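You operate a simulated robot arm through the tools that you are given. There is no shell and no other tool.

Carry out the task below with a simulated robot arm. There is one attempt and no reset: what you move stays moved.

TASK
Chill the green-handled beaker under 40 C, then cover it.
Fine: beaker on the cooling block; heat knob and switch of plate 4 end off; orange lid on the rim. Set down upright: beaker with a green handle.
Where things are to end (x, y in the base frame): beaker with a green handle within 20 mm of [-3370, 520].
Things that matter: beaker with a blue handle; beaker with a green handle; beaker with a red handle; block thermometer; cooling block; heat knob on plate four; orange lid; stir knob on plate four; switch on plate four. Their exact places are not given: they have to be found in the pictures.

The check looks at the end state, three seconds after you hand in, the way a careful person would. Anything else that was tipped, shoved, dropped, spilled or broken makes it a failure. A push-on lid holds only when it is set on centred and level and pressed home; a screw cap is set on level and turned clockwise until tight.

THE ROBOT
A 7-joint arm with a two-finger parallel gripper on a trunk, on a base that drives. Base frame: it is fixed to the floor where the robot stands at the start and does not move with it; the origin is under the middle of the robot, x ahead of it, y to its left, z up. Readings come in mm, rad, newtons and seconds.
With the tool pointing down near the work surface it reaches from about 400 to 760 mm from the robot's upright axis, wherever it stands. Its first joint turns from -2.496 to 2.496 rad. Places, roughly: beaker with a blue handle [-2500, -250, 1000]; beaker with a green handle [-3500, 250, 1000]; beaker with a red handle [-2500, 0, 1000]; block thermometer [-3500, 600, 900]; cooling block [-3400, 500, 900]; heat knob on plate four [-3600, 300, 1000]; orange lid (10x10x4 cm) [-3800, 0, 900]; stir knob on plate four [-3700, 200, 1000]; switch on plate four [-3700, 200, 1000]. Payload 3 kg.
Tool frame: the origin (TCP) lies between the finger pads and is the grasp point; the fingertips stand 30 mm ahead of it; z points along the fingers, y is the line along which they close. Largest opening 110 mm; finger width 20, thickness 10; the body of the gripper, 48 by 112 mm, starts 55 mm behind the TCP.
Orientation is that of the tool frame in the base frame, as a unit quaternion [w, x, y, z]. With the fingers straight down and closing along the base's y, the tool's x points along the base's -x, its y along +y and its z along -z.

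THE INTERFACE
- The arm moves only by the tool send_rows. Its argument "targets" is one flat list of numbers, 7 for each row, row after row: the shift along the base's x, y, z in mm, then the turn, a rotation vector about the base's x, y, z in rad, then the gripper command, from -1 (shut) to 1 (fully open), values between in proportion. In form: [tx, ty, tz, ax, ay, az, gripper, tx, ty, tz, ax, ay, az, gripper, ...]. A call has 1 to 20 rows; each row shifts and turns the commanded pose from where the row before left it. Rows are played at 5 a second. More than 50 mm and 0.15 rad between two rows, or a gripper value outside its range, and nothing of the call is played. Where a pose cannot be reached the arm comes as near as it can. A force on the tool above 40 N (or 10 N above the force at the start of the call, whichever is more), or a blocked arm, ends the call early, and 0.2 s more pass. Each finger travels about 108 mm/s and halts on what it meets, pressing with about 27 N; the grip force reading is that of the motor and also rises with nothing between the fingers. The clock runs only during rows and for 0.2 s after the last one: add rows that do not move to give the fingers time. The reply holds the time, the measured pose of the TCP, the force on the tool along the base axes, the opening and the grip force, in the units named above and with some noise, with the torque about the TCP (base axes, N m) and any sound that the robot's microphone picked up.
- Cameras (640 x 400 px; columns grow to the right, rows downward): "scene" is now at [164.6, 8.4, 1715]; the picture's right is [0.10, -1.00, -0.00], its down [-0.63, -0.06, -0.78] and it looks along [0.77, 0.07, -0.63] (base axes); focal length 289 px, centre (320, 200). "wrist" rides on the gripper at [73, 17, -103] in the tool frame; the picture's right is [-0.23, 0.97, 0.00], its down [-0.76, -0.18, -0.62] and it looks along [-0.61, -0.14, 0.78] (tool axes); focal length 222 px, centre (320, 200).
- get_image(camera): a new picture of that camera. No time passes.
- raise_lower(by): slides the trunk up (or, below 0, down) by that many mm; the arm and the scene camera ride with it, the base frame stays. It gives what a move gives, with no picture.
- roll_base(legs): drives the robot by 1 to 6 legs, each [ahead, left, turn to the left] in mm, mm and rad, along the robot's own axes; the way and the turn of a leg run together, so that a leg with both is an arc; at most 1500 mm and 3.142 rad a leg. The arm and the cameras ride along, it lands a little off, and it stops where it bumps. It gives what a move gives.
- aim_head(pan, tilt): turns the head with the scene camera to pan (to the left, within 1.501 rad either way) and tilt (down, from -0.506 to 1.204), counted from straight ahead of the robot. It gives what a move gives.
- point_at(camera, pixels): for up to 12 pixels [column, row] of the newest picture of that camera ("zoom" is the newest enlarged one), the place [x, y, z] in the base frame of the surface seen there, good to about 3 mm. No time passes.
- enlarge(camera, box): a new picture of the part [left, top, right, bottom] of that camera's present view, enlarged. No time passes.
- job_done(): hands the job in; it is judged then, once.

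Open the gripper and draw the arm clear of the work before you hand the job in, unless the task says otherwise.

The tools are called as a command line: name --argument value ..., lists and objects as JSON in quotes. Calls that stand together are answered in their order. send_rows: Moves the arm, as the interface text tells. Its arguments: {"type":"object","properties":{"targets":{"type":"array"}},"required":["targets"]} The other tools are called the same way: raise_lower (by) slides the trunk up or down; roll_base (legs) drives the base; aim_head (pan, tilt) turns the head that bears the scene camera; get_image (camera) takes a picture; point_at (camera, pixels) gives the place of the surface under pixels of a picture; enlarge (camera, box) takes an enlarged picture of a part of a camera's view; job_done () hands the job in.

At the start:

```text
t: 0.0
tcp_pos: [760.1, 7.3, 1179.6]
ee_rot: [0.0, 0.001, 1.0, 0.001]
force: [-0.2, -0.7, 0.1]
wrist_torque: [-0.01, -0.02, 0.03]
gripper_width: 109.8
grasp_force: 0.0
trunk travel left (down, up): [-825.0, 65.0]
robot x, y, heading: [3.4, 0.1, -0.001]
head pan, tilt: [0.096, 0.681]
```

scene: 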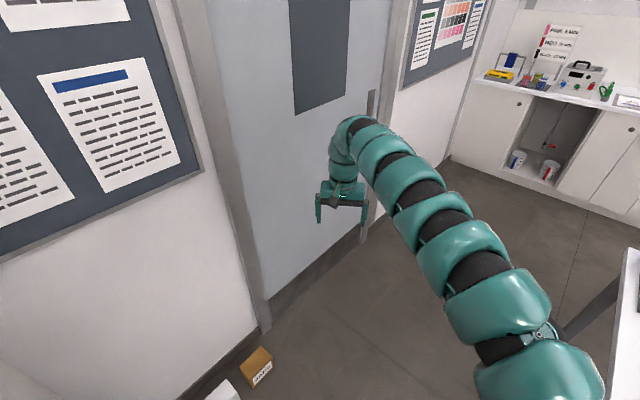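
wrist: 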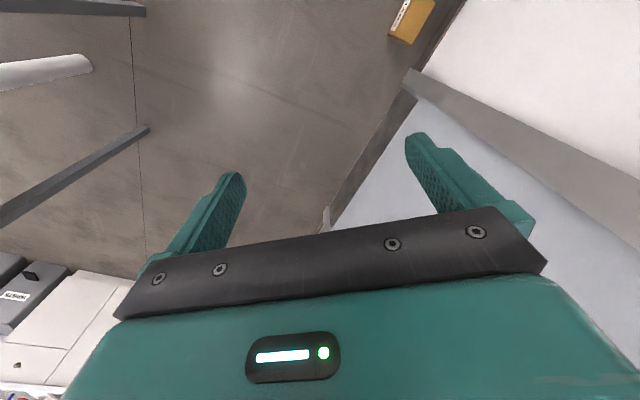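

The scene picture shows a door and wall ahead; the work is about 3.5 m behind me. I look around with the head to plan the drive.

aim_head --pan 1.5 --tilt 0.5

get_image --camera "scene"

aim_head --pan -1.5 --tilt 0.5

get_image --camera "scene"

```text
t: 1.5
tcp_pos: [760.3, 6.8, 1180.3]
ee_rot: [0.001, 0.001, 1.0, 0.0]
force: [0.9, -0.8, -0.2]
wrist_torque: [0.0, 0.0, 0.0]
gripper_width: 110.3
grasp_force: 0.1
trunk travel left (down, up): [-825.0, 65.0]
robot x, y, heading: [1.3, -2.3, 0.003]
head pan, tilt: [1.499, 0.499]
```

```text
taken
```

scene: 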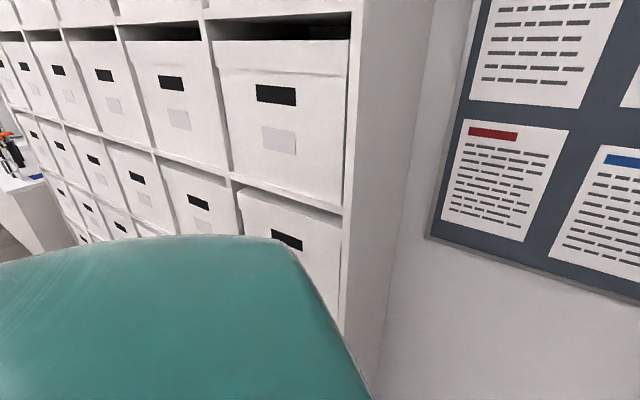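

```text
t: 4.1
tcp_pos: [760.9, 6.9, 1180.5]
ee_rot: [0.0, 0.001, 1.0, 0.002]
force: [0.6, -0.6, -0.5]
wrist_torque: [-0.01, -0.03, 0.02]
gripper_width: 109.7
grasp_force: 0.2
trunk travel left (down, up): [-825.0, 65.0]
robot x, y, heading: [0.6, 1.9, 0.005]
head pan, tilt: [-1.499, 0.499]
```

```text
taken
```

scene: 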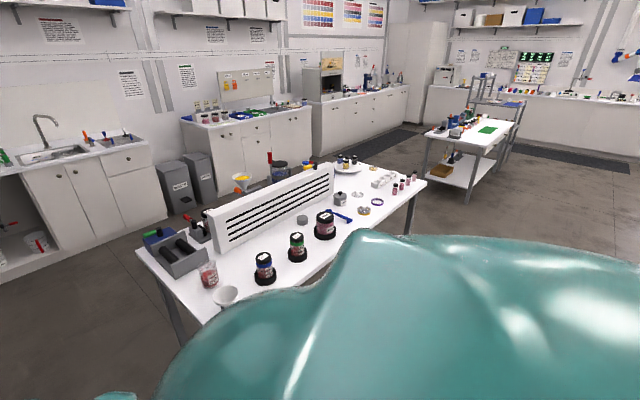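

The table with bottles lies to my right and shelves to my left. I measure several edges to know the free floor.

point_at --camera "scene" --pixels '[[140, 250], [205, 320], [340, 163], [425, 183], [408, 232], [480, 200], [423, 132], [522, 98], [600, 200], [480, 300], [560, 220], [185, 340]]'

roll_base --legs '[[-700, 0, 0]]'

get_image --camera "scene"

aim_head --pan 1.5 --tilt 0.5

get_image --camera "scene"

```text
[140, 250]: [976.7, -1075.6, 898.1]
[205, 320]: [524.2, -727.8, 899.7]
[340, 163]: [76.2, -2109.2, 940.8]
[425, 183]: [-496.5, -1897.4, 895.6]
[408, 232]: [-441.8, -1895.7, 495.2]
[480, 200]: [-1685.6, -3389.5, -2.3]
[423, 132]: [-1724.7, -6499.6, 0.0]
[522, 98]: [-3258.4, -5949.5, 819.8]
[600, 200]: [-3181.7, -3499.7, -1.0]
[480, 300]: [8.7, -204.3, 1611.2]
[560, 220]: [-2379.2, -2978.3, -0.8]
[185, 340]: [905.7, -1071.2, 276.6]
```

```text
t: 8.0
tcp_pos: [60.6, 9.0, 1180.3]
ee_rot: [-0.001, -0.003, 1.0, 0.001]
force: [0.9, -0.3, 0.5]
wrist_torque: [0.01, 0.0, 0.0]
gripper_width: 109.9
grasp_force: 0.1
trunk travel left (down, up): [-825.0, 65.0]
robot x, y, heading: [-698.5, -1.0, 0.01]
head pan, tilt: [-1.499, 0.499]
```

```text
taken
```

scene: 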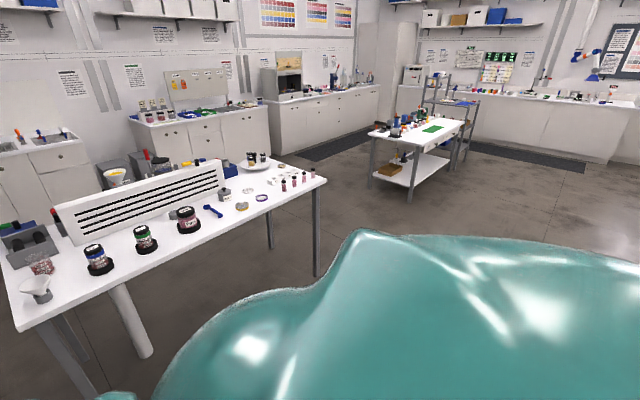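

```text
t: 10.6
tcp_pos: [60.7, 10.6, 1180.8]
ee_rot: [0.0, -0.003, 1.0, 0.001]
force: [-0.1, -0.5, -1.2]
wrist_torque: [-0.01, 0.02, 0.0]
gripper_width: 110.1
grasp_force: 0.1
trunk travel left (down, up): [-825.0, 65.0]
robot x, y, heading: [-699.3, -1.8, 0.005]
head pan, tilt: [1.499, 0.499]
```

```text
taken
```

scene: 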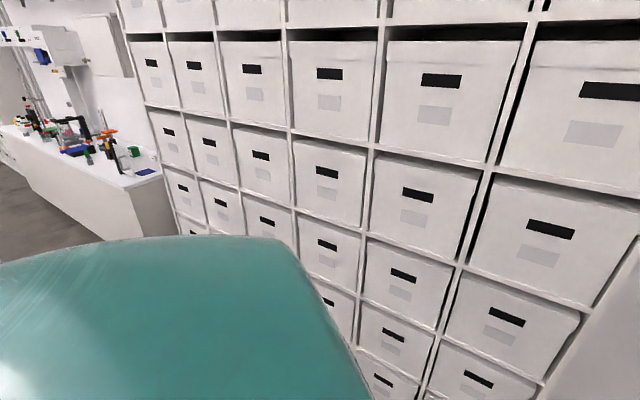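

The shelves run along my left; the bench with apparatus is at the far left (columns 0–160). I measure them.

point_at --camera "scene" --pixels '[[400, 140], [190, 160], [160, 172], [115, 185], [95, 235], [85, 145], [30, 125], [5, 130], [110, 140], [70, 80], [20, 190], [170, 200]]'

enlarge --camera "scene" --box '[0, 80, 180, 250]'

```text
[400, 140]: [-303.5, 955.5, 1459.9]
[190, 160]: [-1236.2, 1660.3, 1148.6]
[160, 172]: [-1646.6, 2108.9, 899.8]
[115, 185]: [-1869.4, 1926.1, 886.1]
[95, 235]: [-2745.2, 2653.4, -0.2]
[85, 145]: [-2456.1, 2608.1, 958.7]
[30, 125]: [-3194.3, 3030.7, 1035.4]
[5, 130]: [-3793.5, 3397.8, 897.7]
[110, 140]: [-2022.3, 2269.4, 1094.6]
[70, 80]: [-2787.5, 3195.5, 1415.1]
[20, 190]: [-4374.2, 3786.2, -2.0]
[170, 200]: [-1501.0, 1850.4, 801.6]
```

```text
2.35 times, centred on (90, 165) of scene
```

zoom: 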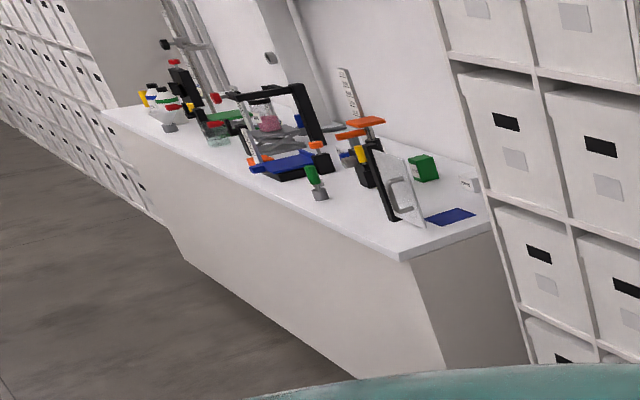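

Free radius at this spot is about 1000 mm to the shelves and 1400 mm to the table, so I can turn here. I turn right a quarter and look ahead/right.

roll_base --legs '[[0, 0, -1.57]]'

aim_head --pan -1.5 --tilt 0.5

get_image --camera "scene"

```text
t: 14.8
tcp_pos: [-670.5, -761.1, 1181.3]
ee_rot: [0.0, 0.698, 0.717, 0.0]
force: [-0.7, -0.2, 0.3]
wrist_torque: [-0.01, -0.02, -0.03]
gripper_width: 110.1
grasp_force: 0.0
trunk travel left (down, up): [-825.0, 65.0]
robot x, y, heading: [-701.5, -2.4, -1.543]
head pan, tilt: [1.499, 0.499]
```

```text
t: 17.4
tcp_pos: [-670.9, -761.5, 1180.3]
ee_rot: [0.001, 0.698, 0.716, 0.0]
force: [-0.6, -0.7, 0.2]
wrist_torque: [-0.02, 0.0, 0.0]
gripper_width: 109.8
grasp_force: 0.1
trunk travel left (down, up): [-825.0, 65.0]
robot x, y, heading: [-699.9, -2.6, -1.538]
head pan, tilt: [-1.499, 0.499]
```

```text
taken
```

scene: 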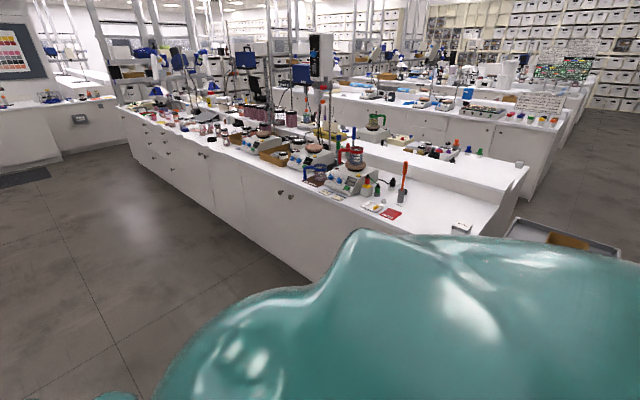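

The island bench with hotplates is ahead. I enlarge it and measure its layout.

enlarge --camera "scene" --box '[220, 80, 480, 240]'

point_at --camera "scene" --pixels '[[300, 265], [180, 190], [490, 230], [520, 170], [345, 180], [310, 160], [268, 145], [375, 122], [415, 150], [200, 145], [450, 190], [385, 152]]'

```text
2.46 times, centred on (350, 160) of scene
```

zoom: 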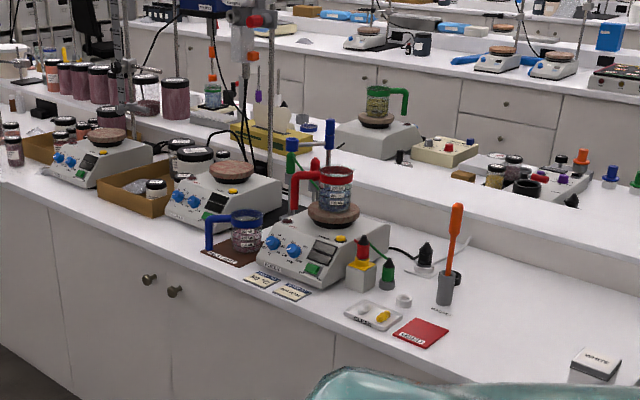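

```text
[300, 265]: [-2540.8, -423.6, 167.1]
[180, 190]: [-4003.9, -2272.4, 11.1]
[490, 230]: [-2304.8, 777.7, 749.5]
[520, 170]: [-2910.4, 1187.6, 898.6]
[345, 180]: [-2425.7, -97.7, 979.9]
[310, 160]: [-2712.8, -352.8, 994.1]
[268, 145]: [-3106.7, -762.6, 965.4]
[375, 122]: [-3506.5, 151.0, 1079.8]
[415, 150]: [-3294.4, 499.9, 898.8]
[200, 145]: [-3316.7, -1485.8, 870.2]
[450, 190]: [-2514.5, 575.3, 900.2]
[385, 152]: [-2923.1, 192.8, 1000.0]
```

The green-handled beaker sits on plate 4 at about (-3506,151) on the far half of the island, so I must go round the island's end to the far aisle. I turn on to face it and look at the corridor.

roll_base --legs '[[0, 0, -1.57]]'

aim_head --pan -0.6 --tilt 0.5

get_image --camera "scene"

aim_head --pan 0.3 --tilt 0.4

get_image --camera "scene"

```text
t: 21.6
tcp_pos: [-1457.9, -38.0, 1180.2]
ee_rot: [0.001, 1.0, 0.017, 0.0]
force: [0.5, 0.1, -0.4]
wrist_torque: [0.04, 0.0, -0.01]
gripper_width: 109.8
grasp_force: 0.2
trunk travel left (down, up): [-825.0, 65.0]
robot x, y, heading: [-695.8, -3.0, -3.1]
head pan, tilt: [-1.499, 0.499]
```

```text
t: 22.8
tcp_pos: [-1458.7, -36.7, 1180.1]
ee_rot: [0.001, 1.0, 0.016, -0.001]
force: [-0.3, 0.0, -0.3]
wrist_torque: [0.02, -0.05, -0.01]
gripper_width: 109.8
grasp_force: 0.1
trunk travel left (down, up): [-825.0, 65.0]
robot x, y, heading: [-699.2, 2.6, -3.104]
head pan, tilt: [-0.6, 0.499]
```

```text
taken
```

scene: 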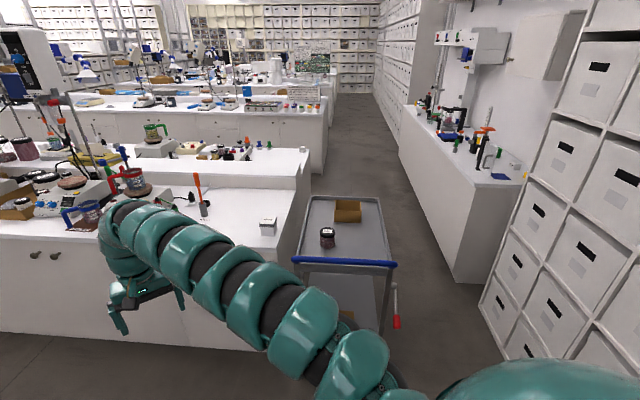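

```text
t: 23.9
tcp_pos: [-1458.9, -36.2, 1181.3]
ee_rot: [0.0, 1.0, 0.018, 0.0]
force: [0.5, 0.5, -0.4]
wrist_torque: [0.02, -0.03, 0.06]
gripper_width: 109.8
grasp_force: 0.0
trunk travel left (down, up): [-825.0, 65.0]
robot x, y, heading: [-705.4, -5.3, -3.106]
head pan, tilt: [0.3, 0.4]
```

```text
taken
```

scene: 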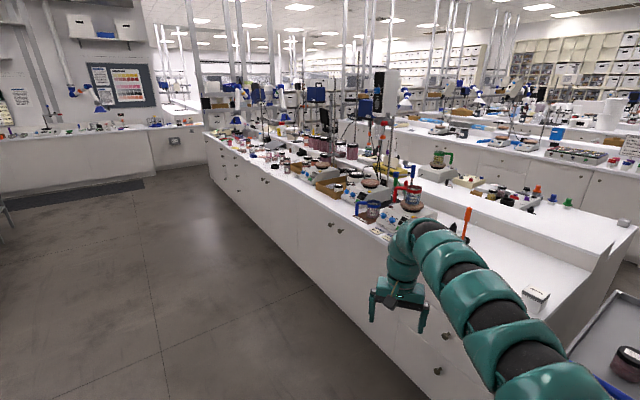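

A cart stands by the island's end (columns 300–400). I look at it more steeply and measure the passage.

aim_head --pan -0.75 --tilt 0.55

get_image --camera "scene"

point_at --camera "scene" --pixels '[[261, 230], [355, 242], [245, 172], [320, 178], [335, 275], [408, 260], [345, 125], [460, 170], [270, 120], [240, 135], [270, 140], [350, 180]]'

```text
t: 25.2
tcp_pos: [-1458.5, -36.9, 1180.9]
ee_rot: [0.002, 1.0, 0.018, 0.0]
force: [-0.2, -0.5, -0.2]
wrist_torque: [-0.01, -0.01, -0.01]
gripper_width: 110.0
grasp_force: 0.2
trunk travel left (down, up): [-825.0, 65.0]
robot x, y, heading: [-700.4, -4.9, -3.104]
head pan, tilt: [-0.75, 0.55]
```

```text
taken
```

scene: 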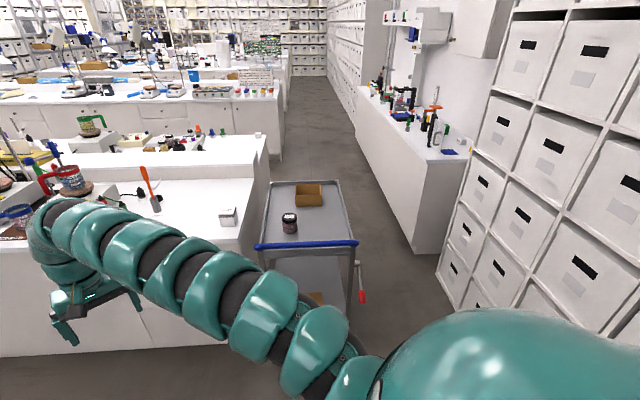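

```text
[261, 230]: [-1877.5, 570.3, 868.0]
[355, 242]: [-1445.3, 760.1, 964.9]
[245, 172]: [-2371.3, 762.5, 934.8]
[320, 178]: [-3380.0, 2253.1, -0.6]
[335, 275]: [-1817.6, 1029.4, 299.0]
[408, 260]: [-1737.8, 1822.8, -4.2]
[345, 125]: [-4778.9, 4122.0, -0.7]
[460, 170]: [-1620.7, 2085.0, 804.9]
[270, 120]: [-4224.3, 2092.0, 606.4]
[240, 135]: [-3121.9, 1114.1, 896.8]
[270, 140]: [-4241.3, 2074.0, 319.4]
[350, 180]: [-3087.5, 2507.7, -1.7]
```

I measure the cart's outline and the gap beside it.

point_at --camera "scene" --pixels '[[259, 246], [354, 245], [270, 186], [341, 186], [352, 232], [348, 300], [361, 298], [246, 200], [268, 152], [390, 245], [258, 180], [290, 215]]'

enlarge --camera "scene" --box '[220, 100, 420, 320]'

```text
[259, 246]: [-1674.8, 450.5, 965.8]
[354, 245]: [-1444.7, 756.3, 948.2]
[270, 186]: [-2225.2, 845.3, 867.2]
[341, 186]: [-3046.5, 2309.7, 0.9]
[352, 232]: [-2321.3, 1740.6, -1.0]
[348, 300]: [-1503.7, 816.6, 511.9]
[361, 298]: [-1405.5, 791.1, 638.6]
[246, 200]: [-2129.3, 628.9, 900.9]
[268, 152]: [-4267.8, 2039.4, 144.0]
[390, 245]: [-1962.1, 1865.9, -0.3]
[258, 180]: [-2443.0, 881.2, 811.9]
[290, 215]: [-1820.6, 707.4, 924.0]
```

```text
1.82 times, centred on (320, 210) of scene
```

zoom: 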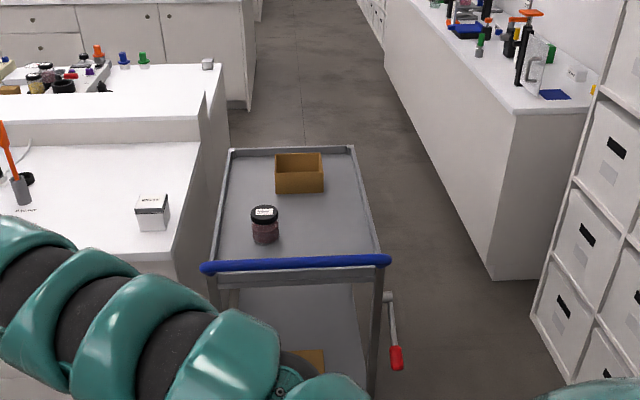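

The gap between cart lever and right bench is about 640 mm. I look down at my own base to judge its width.

aim_head --pan -1.2 --tilt 1.2

get_image --camera "scene"

aim_head --pan 0.5 --tilt 1.2

get_image --camera "scene"

```text
t: 26.3
tcp_pos: [-1458.0, -37.1, 1179.3]
ee_rot: [0.0, 1.0, 0.018, 0.0]
force: [-0.3, 0.2, 0.9]
wrist_torque: [-0.03, -0.08, 0.0]
gripper_width: 110.0
grasp_force: 0.0
trunk travel left (down, up): [-825.0, 65.0]
robot x, y, heading: [-693.7, -1.6, -3.108]
head pan, tilt: [-1.201, 1.201]
```

```text
taken
```

scene: 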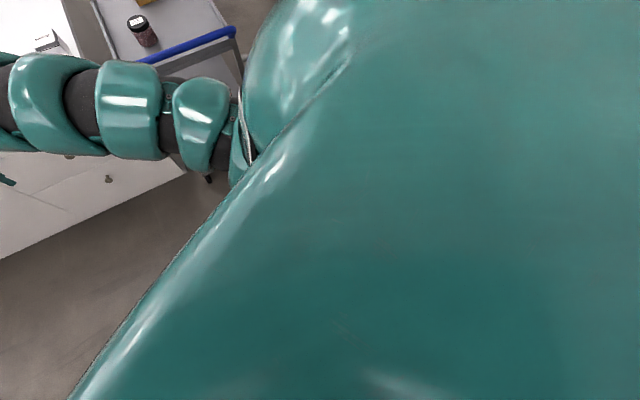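

```text
t: 28.0
tcp_pos: [-1457.3, -37.8, 1180.5]
ee_rot: [0.001, 1.0, 0.017, 0.0]
force: [0.3, 0.0, 0.2]
wrist_torque: [-0.01, 0.0, 0.02]
gripper_width: 110.1
grasp_force: 0.0
trunk travel left (down, up): [-825.0, 65.0]
robot x, y, heading: [-702.0, -5.2, -3.106]
head pan, tilt: [0.499, 1.201]
```

```text
taken
```

scene: 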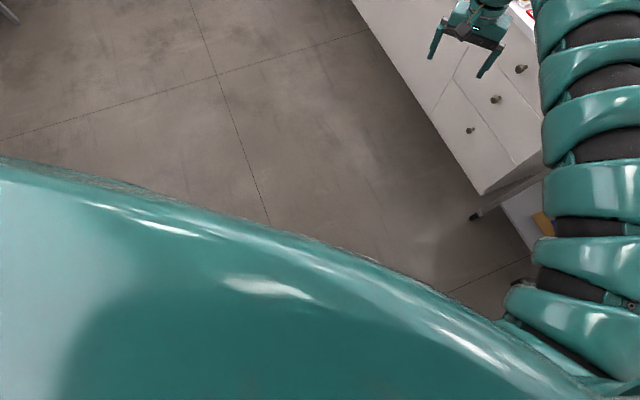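

I sample the teal body surface to estimate the robot's width.

point_at --camera "scene" --pixels '[[20, 180], [100, 200], [200, 230], [300, 255], [400, 300], [480, 350], [560, 395], [20, 300], [200, 330], [320, 390], [20, 390], [120, 390]]'

aim_head --pan 1.5 --tilt 1.2

get_image --camera "scene"

point_at --camera "scene" --pixels '[[20, 60], [100, 60], [200, 60], [300, 60], [400, 100], [500, 150], [600, 200], [320, 200], [320, 300], [100, 200], [100, 300], [500, 300]]'

```text
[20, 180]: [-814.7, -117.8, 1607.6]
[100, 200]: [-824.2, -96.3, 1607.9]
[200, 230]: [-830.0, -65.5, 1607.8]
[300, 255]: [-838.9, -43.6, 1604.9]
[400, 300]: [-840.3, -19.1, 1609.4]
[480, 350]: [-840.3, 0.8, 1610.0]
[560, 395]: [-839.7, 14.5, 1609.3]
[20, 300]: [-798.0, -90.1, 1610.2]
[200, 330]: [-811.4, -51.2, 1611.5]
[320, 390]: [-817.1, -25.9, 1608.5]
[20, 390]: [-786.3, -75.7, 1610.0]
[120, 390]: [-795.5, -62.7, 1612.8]
```

```text
t: 29.3
tcp_pos: [-1457.9, -37.6, 1180.3]
ee_rot: [0.001, 1.0, 0.017, 0.0]
force: [0.1, 0.5, -0.7]
wrist_torque: [0.01, -0.02, 0.0]
gripper_width: 110.0
grasp_force: 0.1
trunk travel left (down, up): [-825.0, 65.0]
robot x, y, heading: [-698.8, -3.5, -3.103]
head pan, tilt: [1.499, 1.201]
```

```text
taken
```

scene: 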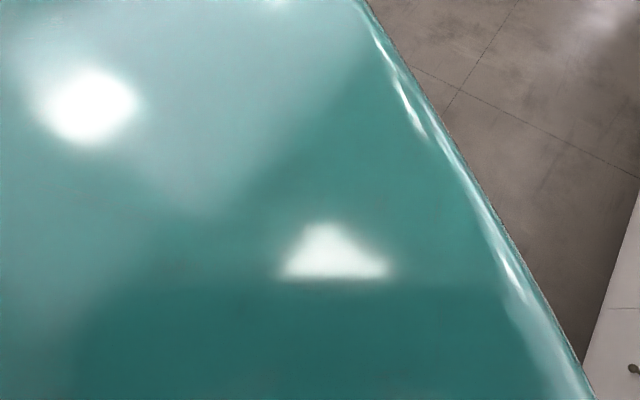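

```text
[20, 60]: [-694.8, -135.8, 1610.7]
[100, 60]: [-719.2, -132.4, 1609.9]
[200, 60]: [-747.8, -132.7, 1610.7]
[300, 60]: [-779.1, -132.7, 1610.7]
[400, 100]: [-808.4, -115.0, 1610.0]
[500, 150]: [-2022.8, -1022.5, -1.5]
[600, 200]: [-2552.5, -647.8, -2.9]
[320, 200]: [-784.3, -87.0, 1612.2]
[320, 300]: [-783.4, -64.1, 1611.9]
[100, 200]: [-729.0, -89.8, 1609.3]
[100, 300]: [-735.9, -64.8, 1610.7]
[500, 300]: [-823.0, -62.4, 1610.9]
```

The torso hides the base. I turn the wrist about the vertical so that the wrist camera looks back at my own base.

send_rows --targets '[0, 0, 0, 0, 0, 0.15, 1, 0, 0, 0, 0, 0, 0.15, 1, 0, 0, 0, 0, 0, 0.15, 1, 0, 0, 0, 0, 0, 0.15, 1, 0, 0, 0, 0, 0, 0.15, 1, 0, 0, 0, 0, 0, 0.15, 1, 0, 0, 0, 0, 0, 0.15, 1, 0, 0, 0, 0, 0, 0.15, 1, 0, 0, 0, 0, 0, 0.15, 1, 0, 0, 0, 0, 0, 0.15, 1, 0, 0, 0, 0, 0, 0.15, 1, 0, 0, 0, 0, 0, 0.15, 1, 0, 0, 0, 0, 0, 0.15, 1, 0, 0, 0, 0, 0, 0.15, 1, 0, 0, 0, 0, 0, 0.15, 1, 0, 0, 0, 0, 0, 0.15, 1]'

get_image --camera "wrist"

```text
t: 32.7
tcp_pos: [-1458.5, -37.0, 1179.6]
ee_rot: [0.001, 0.345, 0.939, 0.0]
force: [-0.1, 0.2, 0.3]
wrist_torque: [0.01, 0.01, 0.01]
gripper_width: 110.3
grasp_force: 0.1
trunk travel left (down, up): [-825.0, 65.0]
robot x, y, heading: [-696.5, -0.8, -3.103]
head pan, tilt: [1.499, 1.201]
```

```text
taken
```

wrist: 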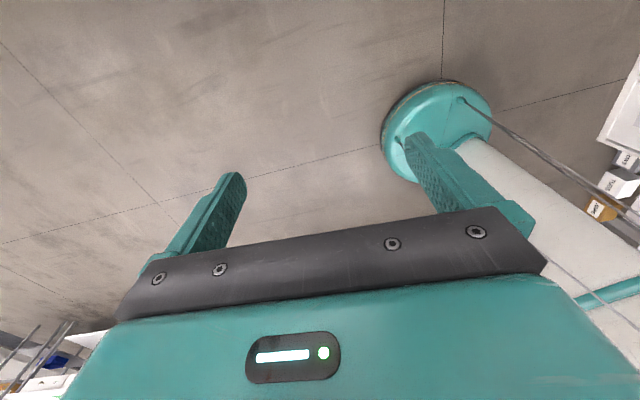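

The round base disc is visible (columns 380–490, rows 80–180). I measure its rim.

point_at --camera "wrist" --pixels '[[383, 140], [400, 105], [440, 84], [470, 88], [488, 110], [395, 165], [410, 180], [490, 125], [420, 92], [450, 82]]'

```text
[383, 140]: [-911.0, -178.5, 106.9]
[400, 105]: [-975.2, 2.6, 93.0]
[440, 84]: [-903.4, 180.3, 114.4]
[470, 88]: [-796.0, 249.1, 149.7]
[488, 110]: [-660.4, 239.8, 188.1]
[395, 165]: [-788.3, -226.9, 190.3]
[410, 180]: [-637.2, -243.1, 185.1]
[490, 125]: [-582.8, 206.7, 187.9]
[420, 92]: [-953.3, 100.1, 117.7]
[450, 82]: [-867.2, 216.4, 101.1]
```

The base disc has a radius of about 280 mm, and the floor-level gap between cart (≈-218 across) and bench (≈460) is about 678 mm, so I fit with ~59 mm to spare each side. I fold the arm in and turn the wrist back.

send_rows --targets '[20, 0, 8, 0, 0, -0.15, 1, 20, 0, 8, 0, 0, -0.15, 1, 20, 0, 8, 0, 0, -0.15, 1, 20, 0, 8, 0, 0, -0.15, 1, 20, 0, 8, 0, 0, -0.15, 1, 20, 0, 8, 0, 0, -0.15, 1, 20, 0, 8, 0, 0, -0.15, 1, 20, 0, 8, 0, 0, -0.15, 1, 20, 0, 8, 0, 0, -0.15, 1, 20, 0, 8, 0, 0, -0.15, 1, 20, 0, 8, 0, 0, -0.15, 1, 20, 0, 8, 0, 0, -0.15, 1, 20, 0, 8, 0, 0, -0.15, 1, 20, 0, 8, 0, 0, -0.15, 1, 20, 0, 8, 0, 0, -0.15, 1, 20, 0, 8, 0, 0, -0.15, 1]'

aim_head --pan -0.65 --tilt 0.6

get_image --camera "scene"

```text
t: 36.1
tcp_pos: [-1374.9, -54.3, 1148.8]
ee_rot: [0.001, 0.924, 0.382, 0.0]
force: [0.5, 0.2, 0.1]
wrist_torque: [-0.01, 0.02, 0.01]
gripper_width: 109.9
grasp_force: 0.0
out of reach, approached as far as the arm can: row 5, 6, 8, 9, 10, 11, 13, 15, 16
trunk travel left (down, up): [-825.0, 65.0]
robot x, y, heading: [-702.5, -3.7, -3.103]
head pan, tilt: [1.499, 1.201]
```

```text
t: 38.1
tcp_pos: [-1376.5, -54.5, 1150.1]
ee_rot: [0.0, 0.924, 0.383, 0.0]
force: [-0.5, -0.5, -0.8]
wrist_torque: [-0.01, 0.01, 0.02]
gripper_width: 110.0
grasp_force: 0.1
trunk travel left (down, up): [-825.0, 65.0]
robot x, y, heading: [-699.2, -2.9, -3.101]
head pan, tilt: [-0.649, 0.6]
```

```text
taken
```

scene: 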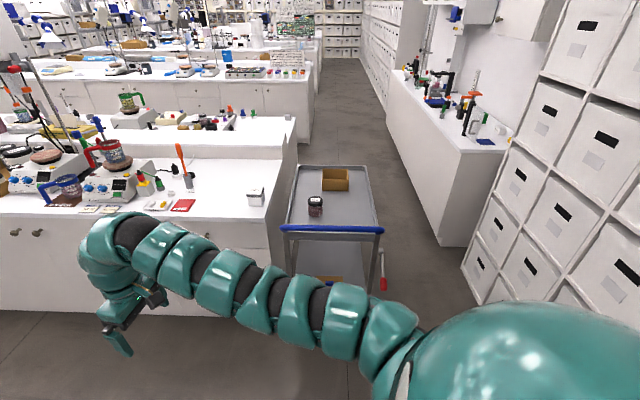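

The arm could not raise while retracting, so I fold it in at a lower height instead, finishing the wrist turn back.

send_rows --targets '[20, 0, -10, 0, 0, -0.15, 1, 20, 0, -10, 0, 0, -0.15, 1, 20, 0, -10, 0, 0, -0.15, 1, 20, 0, -10, 0, 0, -0.15, 1, 20, 0, -10, 0, 0, -0.15, 1, 20, 0, -10, 0, 0, 0, 1, 20, 0, -10, 0, 0, 0, 1, 20, 0, -10, 0, 0, 0, 1, 20, 0, -10, 0, 0, 0, 1, 20, 0, -10, 0, 0, 0, 1, 20, 0, -10, 0, 0, 0, 1]'

get_image --camera "scene"

```text
t: 40.5
tcp_pos: [-1234.0, -32.9, 984.9]
ee_rot: [0.001, 0.998, 0.066, 0.0]
force: [-0.1, 0.3, -0.1]
wrist_torque: [-0.01, 0.0, 0.02]
gripper_width: 109.8
grasp_force: 0.0
out of reach, approached as far as the arm can: row 1, 2, 3, 4, 5, 6
trunk travel left (down, up): [-825.0, 65.0]
robot x, y, heading: [-698.2, -2.6, -3.108]
head pan, tilt: [-0.649, 0.6]
```

```text
taken
```

scene: 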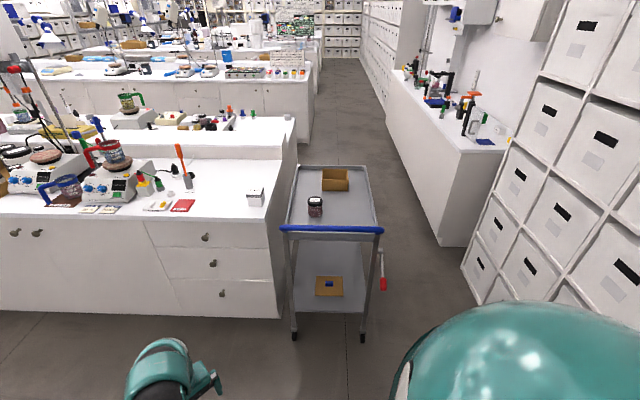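

The arm is folded (radius ~535) and the passage is visible. I measure cart feet, lever, cart rear corners and bench front precisely.

point_at --camera "scene" --pixels '[[362, 338], [293, 336], [371, 300], [383, 285], [438, 243], [470, 292], [462, 266], [378, 215], [352, 168], [298, 168], [424, 210], [388, 115]]'

enlarge --camera "scene" --box '[260, 140, 480, 360]'

```text
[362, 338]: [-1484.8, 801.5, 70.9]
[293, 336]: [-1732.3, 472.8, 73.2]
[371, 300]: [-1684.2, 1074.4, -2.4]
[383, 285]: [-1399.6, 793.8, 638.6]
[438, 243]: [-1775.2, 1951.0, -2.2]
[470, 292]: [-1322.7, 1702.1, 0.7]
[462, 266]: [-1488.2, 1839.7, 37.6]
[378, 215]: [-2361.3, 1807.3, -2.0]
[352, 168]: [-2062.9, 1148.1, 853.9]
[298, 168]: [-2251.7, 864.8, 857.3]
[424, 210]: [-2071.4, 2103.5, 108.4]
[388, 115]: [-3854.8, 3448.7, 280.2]
```

```text
1.82 times, centred on (370, 250) of scene
```

zoom: 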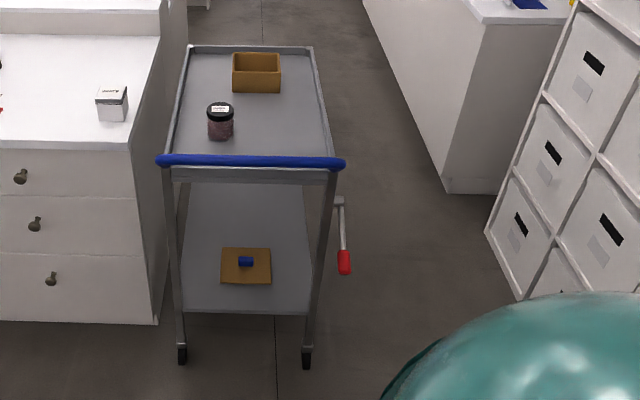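

Taking across-coordinate m=0.6x+0.8y: cart side ≈ -250, bench ≈ 440, so I'll drive along m≈95. First I turn to heading ≈2.50 rad and shift right ~516 mm, ahead ~400.

roll_base --legs '[[0, 0, -0.68], [400, -516, 0]]'

aim_head --pan 0.1 --tilt 0.8

get_image --camera "scene"

```text
t: 46.0
tcp_pos: [-1143.9, 968.2, 983.5]
ee_rot: [0.002, 0.963, -0.268, 0.0]
force: [0.4, -0.1, 0.1]
wrist_torque: [-0.02, -0.01, -0.03]
gripper_width: 109.9
grasp_force: 0.1
trunk travel left (down, up): [-825.0, 65.0]
robot x, y, heading: [-705.9, 656.0, 2.495]
head pan, tilt: [-0.649, 0.6]
```

```text
t: 47.1
tcp_pos: [-1143.1, 967.0, 982.6]
ee_rot: [0.001, 0.964, -0.268, -0.001]
force: [0.8, 0.5, 0.7]
wrist_torque: [-0.03, 0.03, -0.03]
gripper_width: 109.8
grasp_force: 0.0
trunk travel left (down, up): [-825.0, 65.0]
robot x, y, heading: [-705.1, 657.7, 2.498]
head pan, tilt: [0.099, 0.799]
```

```text
taken
```

scene: 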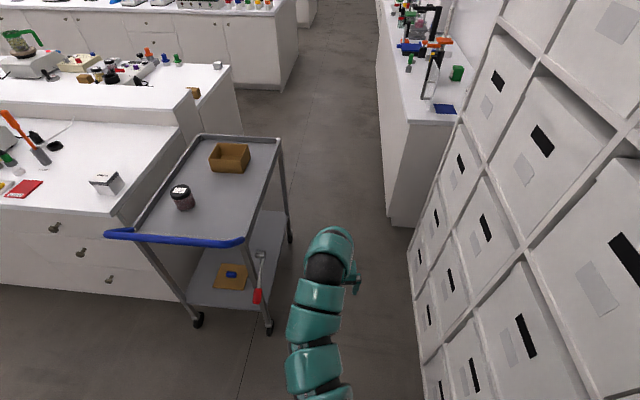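

The gap is straight ahead. I re-measure its limiting points.

point_at --camera "scene" --pixels '[[291, 240], [269, 328], [257, 297], [242, 240], [282, 142], [391, 224], [411, 262], [388, 180], [383, 130], [412, 300], [422, 345], [262, 252]]'

```text
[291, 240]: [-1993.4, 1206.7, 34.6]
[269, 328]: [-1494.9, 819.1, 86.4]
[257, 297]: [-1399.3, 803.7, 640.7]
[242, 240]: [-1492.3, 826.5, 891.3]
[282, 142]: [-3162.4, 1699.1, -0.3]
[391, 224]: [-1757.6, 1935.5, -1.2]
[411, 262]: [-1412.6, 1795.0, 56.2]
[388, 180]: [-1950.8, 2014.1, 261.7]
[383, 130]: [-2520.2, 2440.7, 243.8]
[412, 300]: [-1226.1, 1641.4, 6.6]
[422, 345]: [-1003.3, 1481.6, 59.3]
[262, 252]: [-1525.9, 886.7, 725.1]
```

Limits are m=-231 (cart wheels) and 441 (bench); I am at m≈103, well centred, heading 2.498. I drive ahead in two stages.

roll_base --legs '[[600, 0, 0]]'

get_image --camera "scene"

```text
t: 50.5
tcp_pos: [-1620.7, 1325.7, 983.0]
ee_rot: [0.002, 0.963, -0.269, 0.0]
force: [-0.1, -0.8, -1.0]
wrist_torque: [-0.05, 0.02, -0.01]
gripper_width: 109.7
grasp_force: 0.0
trunk travel left (down, up): [-825.0, 65.0]
robot x, y, heading: [-1187.3, 1009.7, 2.504]
head pan, tilt: [0.099, 0.799]
```

```text
taken
```

scene: 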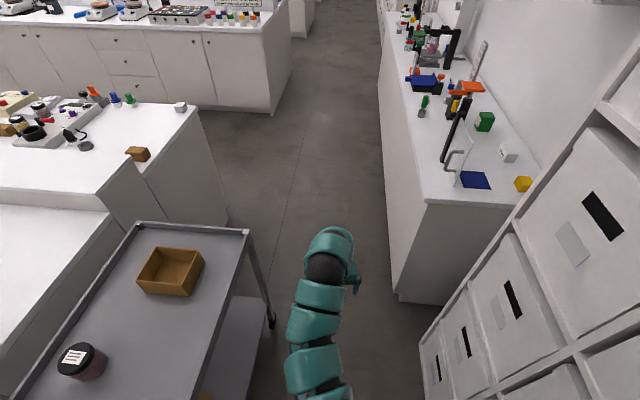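

I'm at m≈96, clear on both sides (cart rear wheel at column 270). I continue 1150 mm past the cart with a slight correction to the right.

roll_base --legs '[[600, -8, 0], [550, -8, 0]]'

aim_head --pan 0.9 --tilt 0.6

get_image --camera "scene"

```text
t: 56.6
tcp_pos: [-2543.8, 2017.5, 982.7]
ee_rot: [0.002, 0.965, -0.264, 0.0]
force: [0.2, 0.0, -0.4]
wrist_torque: [0.01, -0.02, 0.02]
gripper_width: 109.8
grasp_force: 0.0
trunk travel left (down, up): [-825.0, 65.0]
robot x, y, heading: [-2100.3, 1711.0, 2.515]
head pan, tilt: [0.099, 0.799]
```

```text
t: 57.8
tcp_pos: [-2542.0, 2017.2, 983.3]
ee_rot: [0.001, 0.965, -0.262, -0.001]
force: [-0.2, 0.1, -0.2]
wrist_torque: [0.01, -0.02, -0.02]
gripper_width: 109.8
grasp_force: 0.1
trunk travel left (down, up): [-825.0, 65.0]
robot x, y, heading: [-2100.0, 1706.6, 2.515]
head pan, tilt: [0.901, 0.6]
```

```text
taken
```

scene: 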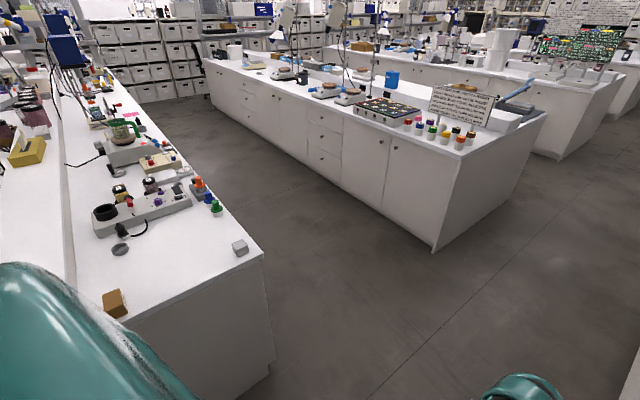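

Past the cart now; I see the far half of the island with plate 4 and the aisle. I measure edges and enlarge the work area.

point_at --camera "scene" --pixels '[[262, 250], [274, 355], [205, 165], [160, 115], [434, 248], [320, 160], [120, 130], [240, 245], [120, 250], [155, 210], [130, 320], [438, 190]]'

enlarge --camera "scene" --box '[60, 70, 260, 260]'

```text
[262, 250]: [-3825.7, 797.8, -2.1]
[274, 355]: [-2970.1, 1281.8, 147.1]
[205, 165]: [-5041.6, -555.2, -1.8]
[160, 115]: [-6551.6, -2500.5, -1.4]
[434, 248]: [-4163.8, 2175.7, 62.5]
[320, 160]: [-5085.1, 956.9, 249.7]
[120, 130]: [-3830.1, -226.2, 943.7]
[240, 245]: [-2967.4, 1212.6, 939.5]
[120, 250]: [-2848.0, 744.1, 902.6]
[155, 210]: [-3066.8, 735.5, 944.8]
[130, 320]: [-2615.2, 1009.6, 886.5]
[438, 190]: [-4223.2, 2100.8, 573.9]
```

```text
2.11 times, centred on (160, 165) of scene
```

zoom: 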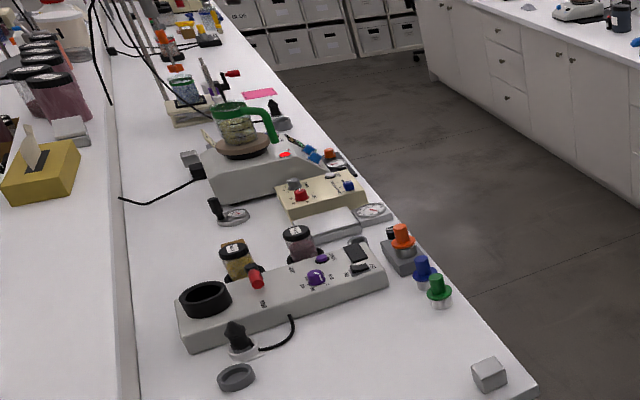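

Aisle is ~1500 mm wide (l from 3145 to 4640). I drive ahead to l≈3800, turn left a quarter, and drive down the aisle.

roll_base --legs '[[1090, 0, 0], [0, 0, 1.56], [900, 0, 0]]'

aim_head --pan 0.6 --tilt 0.7

get_image --camera "scene"

```text
t: 71.6
tcp_pos: [-3894.0, 1195.8, 983.6]
ee_rot: [0.001, 0.879, 0.477, -0.001]
force: [0.6, -0.8, 0.6]
wrist_torque: [-0.01, 0.0, 0.02]
gripper_width: 110.0
grasp_force: 0.0
trunk travel left (down, up): [-825.0, 65.0]
robot x, y, heading: [-3565.7, 1623.9, -2.249]
head pan, tilt: [0.901, 0.6]
```

```text
t: 72.4
tcp_pos: [-3895.2, 1197.2, 983.7]
ee_rot: [0.001, 0.878, 0.478, 0.0]
force: [-0.4, 0.5, 0.1]
wrist_torque: [0.0, 0.01, 0.02]
gripper_width: 110.3
grasp_force: 0.1
trunk travel left (down, up): [-825.0, 65.0]
robot x, y, heading: [-3566.8, 1619.9, -2.25]
head pan, tilt: [0.6, 0.7]
```

```text
taken
```

scene: 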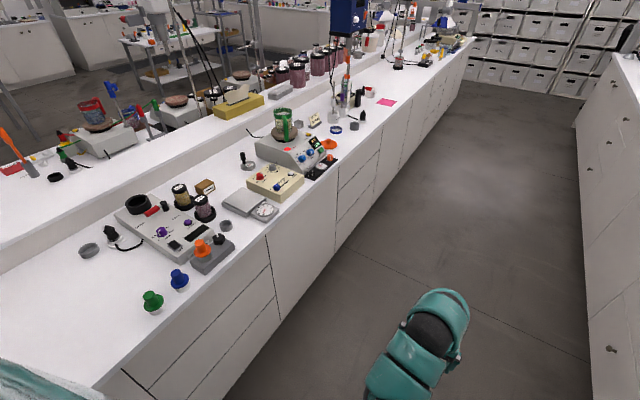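

The work area: plate with green beaker (285,120), cream cooling box (275,180), orange thing (328,143). I drive on and turn left to face it.

roll_base --legs '[[950, 0, 0], [0, 0, 1.6]]'

aim_head --pan 0.0 --tilt 0.7

get_image --camera "scene"

enlarge --camera "scene" --box '[180, 100, 480, 290]'

```text
t: 81.3
tcp_pos: [-3723.2, 577.7, 981.8]
ee_rot: [0.001, 0.262, 0.965, 0.001]
force: [0.5, -0.4, 0.4]
wrist_torque: [-0.02, 0.0, 0.0]
gripper_width: 110.1
grasp_force: 0.0
trunk travel left (down, up): [-825.0, 65.0]
robot x, y, heading: [-4160.5, 880.5, -0.625]
head pan, tilt: [0.6, 0.7]
```

```text
t: 82.3
tcp_pos: [-3722.4, 578.6, 984.3]
ee_rot: [0.0, 0.261, 0.965, 0.0]
force: [0.3, 0.4, 0.5]
wrist_torque: [0.0, 0.02, 0.0]
gripper_width: 110.1
grasp_force: 0.1
trunk travel left (down, up): [-825.0, 65.0]
robot x, y, heading: [-4163.3, 885.0, -0.626]
head pan, tilt: [0.0, 0.7]
```

```text
taken
```

scene: 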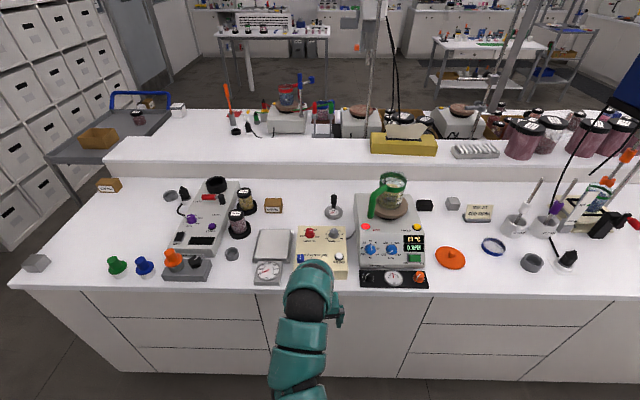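

```text
2.11 times, centred on (330, 195) of scene
```

zoom: 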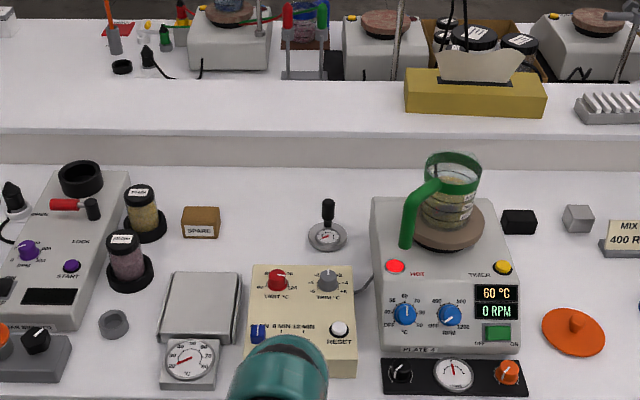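

Now I see the plate 4 front: display 60 °C/0 RPM, heat knob zoom (406,313), stir knob (449,313), green switch (497,333), orange lid (573,330), grey block with dial at (200,305). I measure all these.

point_at --camera "zoom" --pixels '[[406, 313], [449, 314], [497, 333], [573, 325], [573, 345], [200, 300], [190, 360], [450, 165], [410, 215], [447, 250], [300, 310], [455, 375]]'

point_at --camera "scene" --pixels '[[262, 232], [290, 232], [258, 258], [287, 258], [262, 275], [345, 292], [150, 291], [420, 294]]'

```text
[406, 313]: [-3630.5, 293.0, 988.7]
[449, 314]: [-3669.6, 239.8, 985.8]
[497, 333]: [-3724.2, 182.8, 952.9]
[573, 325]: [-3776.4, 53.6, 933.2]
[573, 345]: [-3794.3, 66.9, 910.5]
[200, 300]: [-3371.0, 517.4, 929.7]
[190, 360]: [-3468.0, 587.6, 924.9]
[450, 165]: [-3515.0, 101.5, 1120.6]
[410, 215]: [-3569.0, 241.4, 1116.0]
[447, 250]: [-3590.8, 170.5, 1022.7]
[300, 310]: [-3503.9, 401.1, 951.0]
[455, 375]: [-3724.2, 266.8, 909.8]
```

```text
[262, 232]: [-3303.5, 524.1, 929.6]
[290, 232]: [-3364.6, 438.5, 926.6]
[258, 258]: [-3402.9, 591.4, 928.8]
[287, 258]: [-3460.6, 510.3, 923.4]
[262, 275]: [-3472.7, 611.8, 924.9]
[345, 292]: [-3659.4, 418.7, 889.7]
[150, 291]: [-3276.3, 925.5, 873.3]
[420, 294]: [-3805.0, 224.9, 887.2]
```

Block centre is at about (-3371,517,929), matching the target. Before rolling closer I raise the trunk and lift the arm so it clears the beaker (top ≈1120).

raise_lower --by 65

send_rows --targets '[18, 0, 20, 0, 0, 0, 1, 18, 0, 20, 0, 0, 0, 1, 18, 0, 20, 0, 0, 0, 1, 18, 0, 20, 0, 0, 0, 1, 18, 0, 20, 0, 0, 0, 1, 18, 0, 20, 0, 0, 0, 1, 18, 0, 20, 0, 0, 0, 1, 18, 0, 20, 0, 0, 0, 1]'

get_image --camera "scene"

```text
t: 83.4
tcp_pos: [-3722.4, 578.2, 1049.4]
ee_rot: [0.001, 0.261, 0.965, 0.001]
force: [0.2, -0.1, 0.3]
wrist_torque: [-0.01, -0.02, 0.03]
gripper_width: 110.0
grasp_force: 0.0
trunk travel left (down, up): [-890.0, 0.0]
robot x, y, heading: [-4166.5, 883.2, -0.63]
head pan, tilt: [0.0, 0.7]
```

```text
t: 85.2
tcp_pos: [-3596.3, 575.0, 1129.2]
ee_rot: [0.001, 0.261, 0.965, 0.002]
force: [0.3, 0.0, 0.2]
wrist_torque: [0.03, 0.01, -0.01]
gripper_width: 109.8
grasp_force: 0.0
out of reach, approached as far as the arm can: row 2, 3, 4, 5, 6, 7
trunk travel left (down, up): [-890.0, 0.0]
robot x, y, heading: [-4162.2, 880.3, -0.623]
head pan, tilt: [0.0, 0.7]
```

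```text
taken
```

scene: 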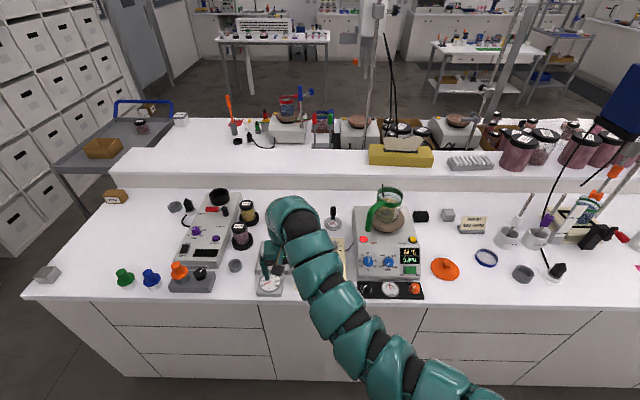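

TCP is at radius 643, z 1129. I extend and lift a bit more along the robot's forward direction.

send_rows --targets '[20, 0, 10, 0, 0, 0, 1, 20, 0, 15, 0, 0, 0, 1, 20, 0, 15, 0, 0, 0, 1, 20, 0, 15, 0, 0, 0, 1, 20, 0, 15, 0, 0, 0, 1, 20, 0, 15, 0, 0, 0, 1]'

```text
t: 86.6
tcp_pos: [-3487.3, 572.7, 1208.5]
ee_rot: [0.001, 0.261, 0.965, 0.002]
force: [-0.8, 0.8, -0.5]
wrist_torque: [-0.02, 0.0, 0.0]
gripper_width: 109.9
grasp_force: 0.1
out of reach, approached as far as the arm can: row 6
trunk travel left (down, up): [-890.0, 0.0]
robot x, y, heading: [-4164.7, 884.8, -0.629]
head pan, tilt: [0.0, 0.7]
```

TCP is now 1208 high, clear of everything on the way. I roll ahead ~300 mm and right ~110 mm to stand in front of plate 4.

roll_base --legs '[[300, -110, -0.015]]'

aim_head --pan -0.1 --tilt 0.9

get_image --camera "scene"

get_image --camera "wrist"

```text
t: 88.7
tcp_pos: [-3314.4, 293.2, 1207.6]
ee_rot: [0.0, 0.269, 0.963, 0.001]
force: [0.3, -0.4, 0.6]
wrist_torque: [0.04, 0.01, -0.01]
gripper_width: 110.2
grasp_force: 0.1
trunk travel left (down, up): [-890.0, 0.0]
robot x, y, heading: [-3983.7, 618.1, -0.637]
head pan, tilt: [0.0, 0.7]
```

```text
t: 89.5
tcp_pos: [-3314.5, 294.4, 1208.1]
ee_rot: [0.001, 0.268, 0.963, 0.001]
force: [-0.5, 0.3, -0.1]
wrist_torque: [-0.02, 0.03, 0.02]
gripper_width: 109.8
grasp_force: 0.1
trunk travel left (down, up): [-890.0, 0.0]
robot x, y, heading: [-3985.1, 618.4, -0.643]
head pan, tilt: [-0.099, 0.901]
```

```text
taken
```

scene: 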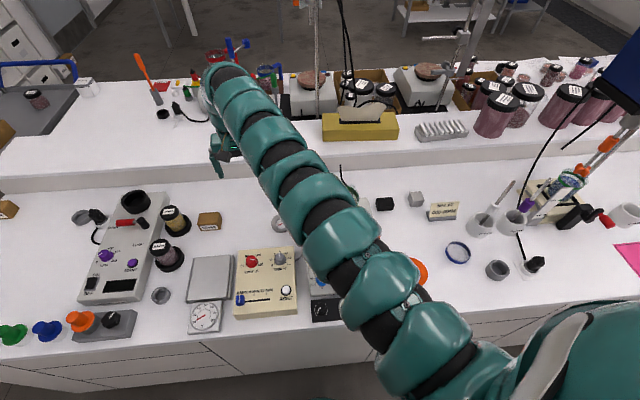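

```text
taken
```

wrist: 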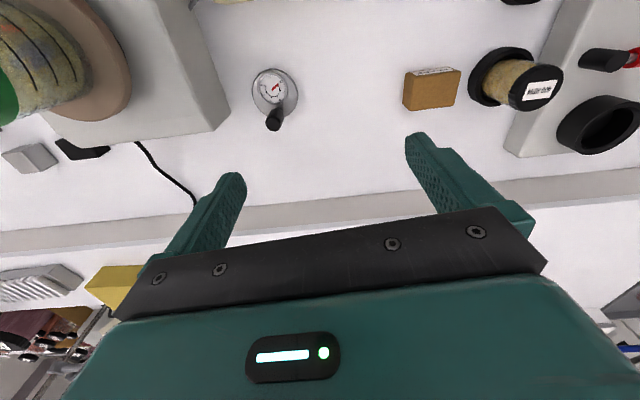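

The arm hides plate 4 from the head camera. I swing the arm to the left at this height to clear the view.

send_rows --targets '[18, 36, 0, 0, 0, 0, 1, 18, 36, 0, 0, 0, 0, 1, 18, 36, 0, 0, 0, 0, 1, 18, 36, 0, 0, 0, 0, 1, 10, 40, 0, 0, 0, 0, 1, 10, 40, 0, 0, 0, 0, 1, 0, 40, 0, 0, 0, 0, 1]'

aim_head --pan -0.3 --tilt 0.85

get_image --camera "scene"

enlarge --camera "scene" --box '[230, 160, 430, 330]'

```text
t: 91.0
tcp_pos: [-3313.1, 486.3, 1206.3]
ee_rot: [0.001, 0.269, 0.963, 0.001]
force: [0.8, 1.0, -0.4]
wrist_torque: [0.0, -0.01, 0.0]
gripper_width: 109.9
grasp_force: 0.1
out of reach, approached as far as the arm can: row 1, 2, 3, 4, 5, 6
trunk travel left (down, up): [-890.0, 0.0]
robot x, y, heading: [-3987.7, 615.7, -0.644]
head pan, tilt: [-0.099, 0.901]
```

```text
t: 91.8
tcp_pos: [-3311.8, 486.2, 1206.3]
ee_rot: [0.0, 0.269, 0.963, 0.001]
force: [-0.7, -0.3, -0.3]
wrist_torque: [0.01, 0.0, 0.03]
gripper_width: 109.9
grasp_force: 0.1
trunk travel left (down, up): [-890.0, 0.0]
robot x, y, heading: [-3986.3, 614.0, -0.643]
head pan, tilt: [-0.3, 0.85]
```

```text
taken
```

scene: 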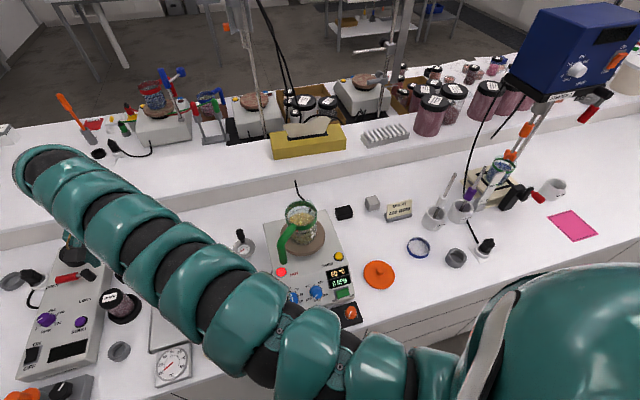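

```text
2.35 times, centred on (330, 245) of scene
```

zoom: 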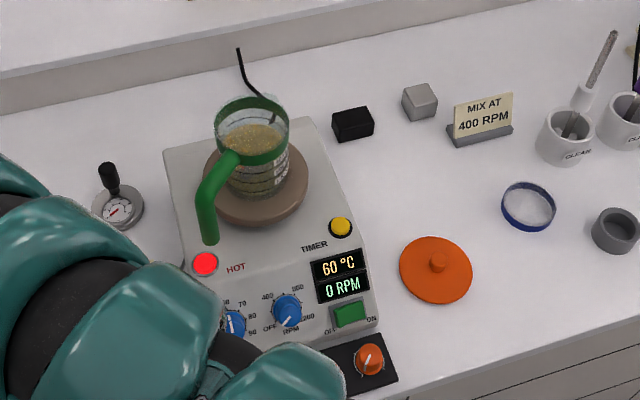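

The arm's shoulder is to the right of the camera, so swinging the arm to the right will free the view. I move along an arc at radius ~715, height 1206, first half.

send_rows --targets '[18, -45, 0, 0, 0, 0, 1, -12, -47, 0, 0, 0, 0, 1, -16, -45, 0, 0, 0, 0, 1, -18.6, -42.8, 0, 0, 0, 0, 1]'

```text
t: 92.8
tcp_pos: [-3354.5, 318.9, 1210.2]
ee_rot: [0.001, 0.269, 0.963, 0.001]
force: [-0.7, 0.1, 0.6]
wrist_torque: [-0.03, -0.01, -0.03]
gripper_width: 109.9
grasp_force: 0.1
out of reach, approached as far as the arm can: row 1
trunk travel left (down, up): [-890.0, 0.0]
robot x, y, heading: [-3985.0, 612.8, -0.647]
head pan, tilt: [-0.3, 0.85]
```

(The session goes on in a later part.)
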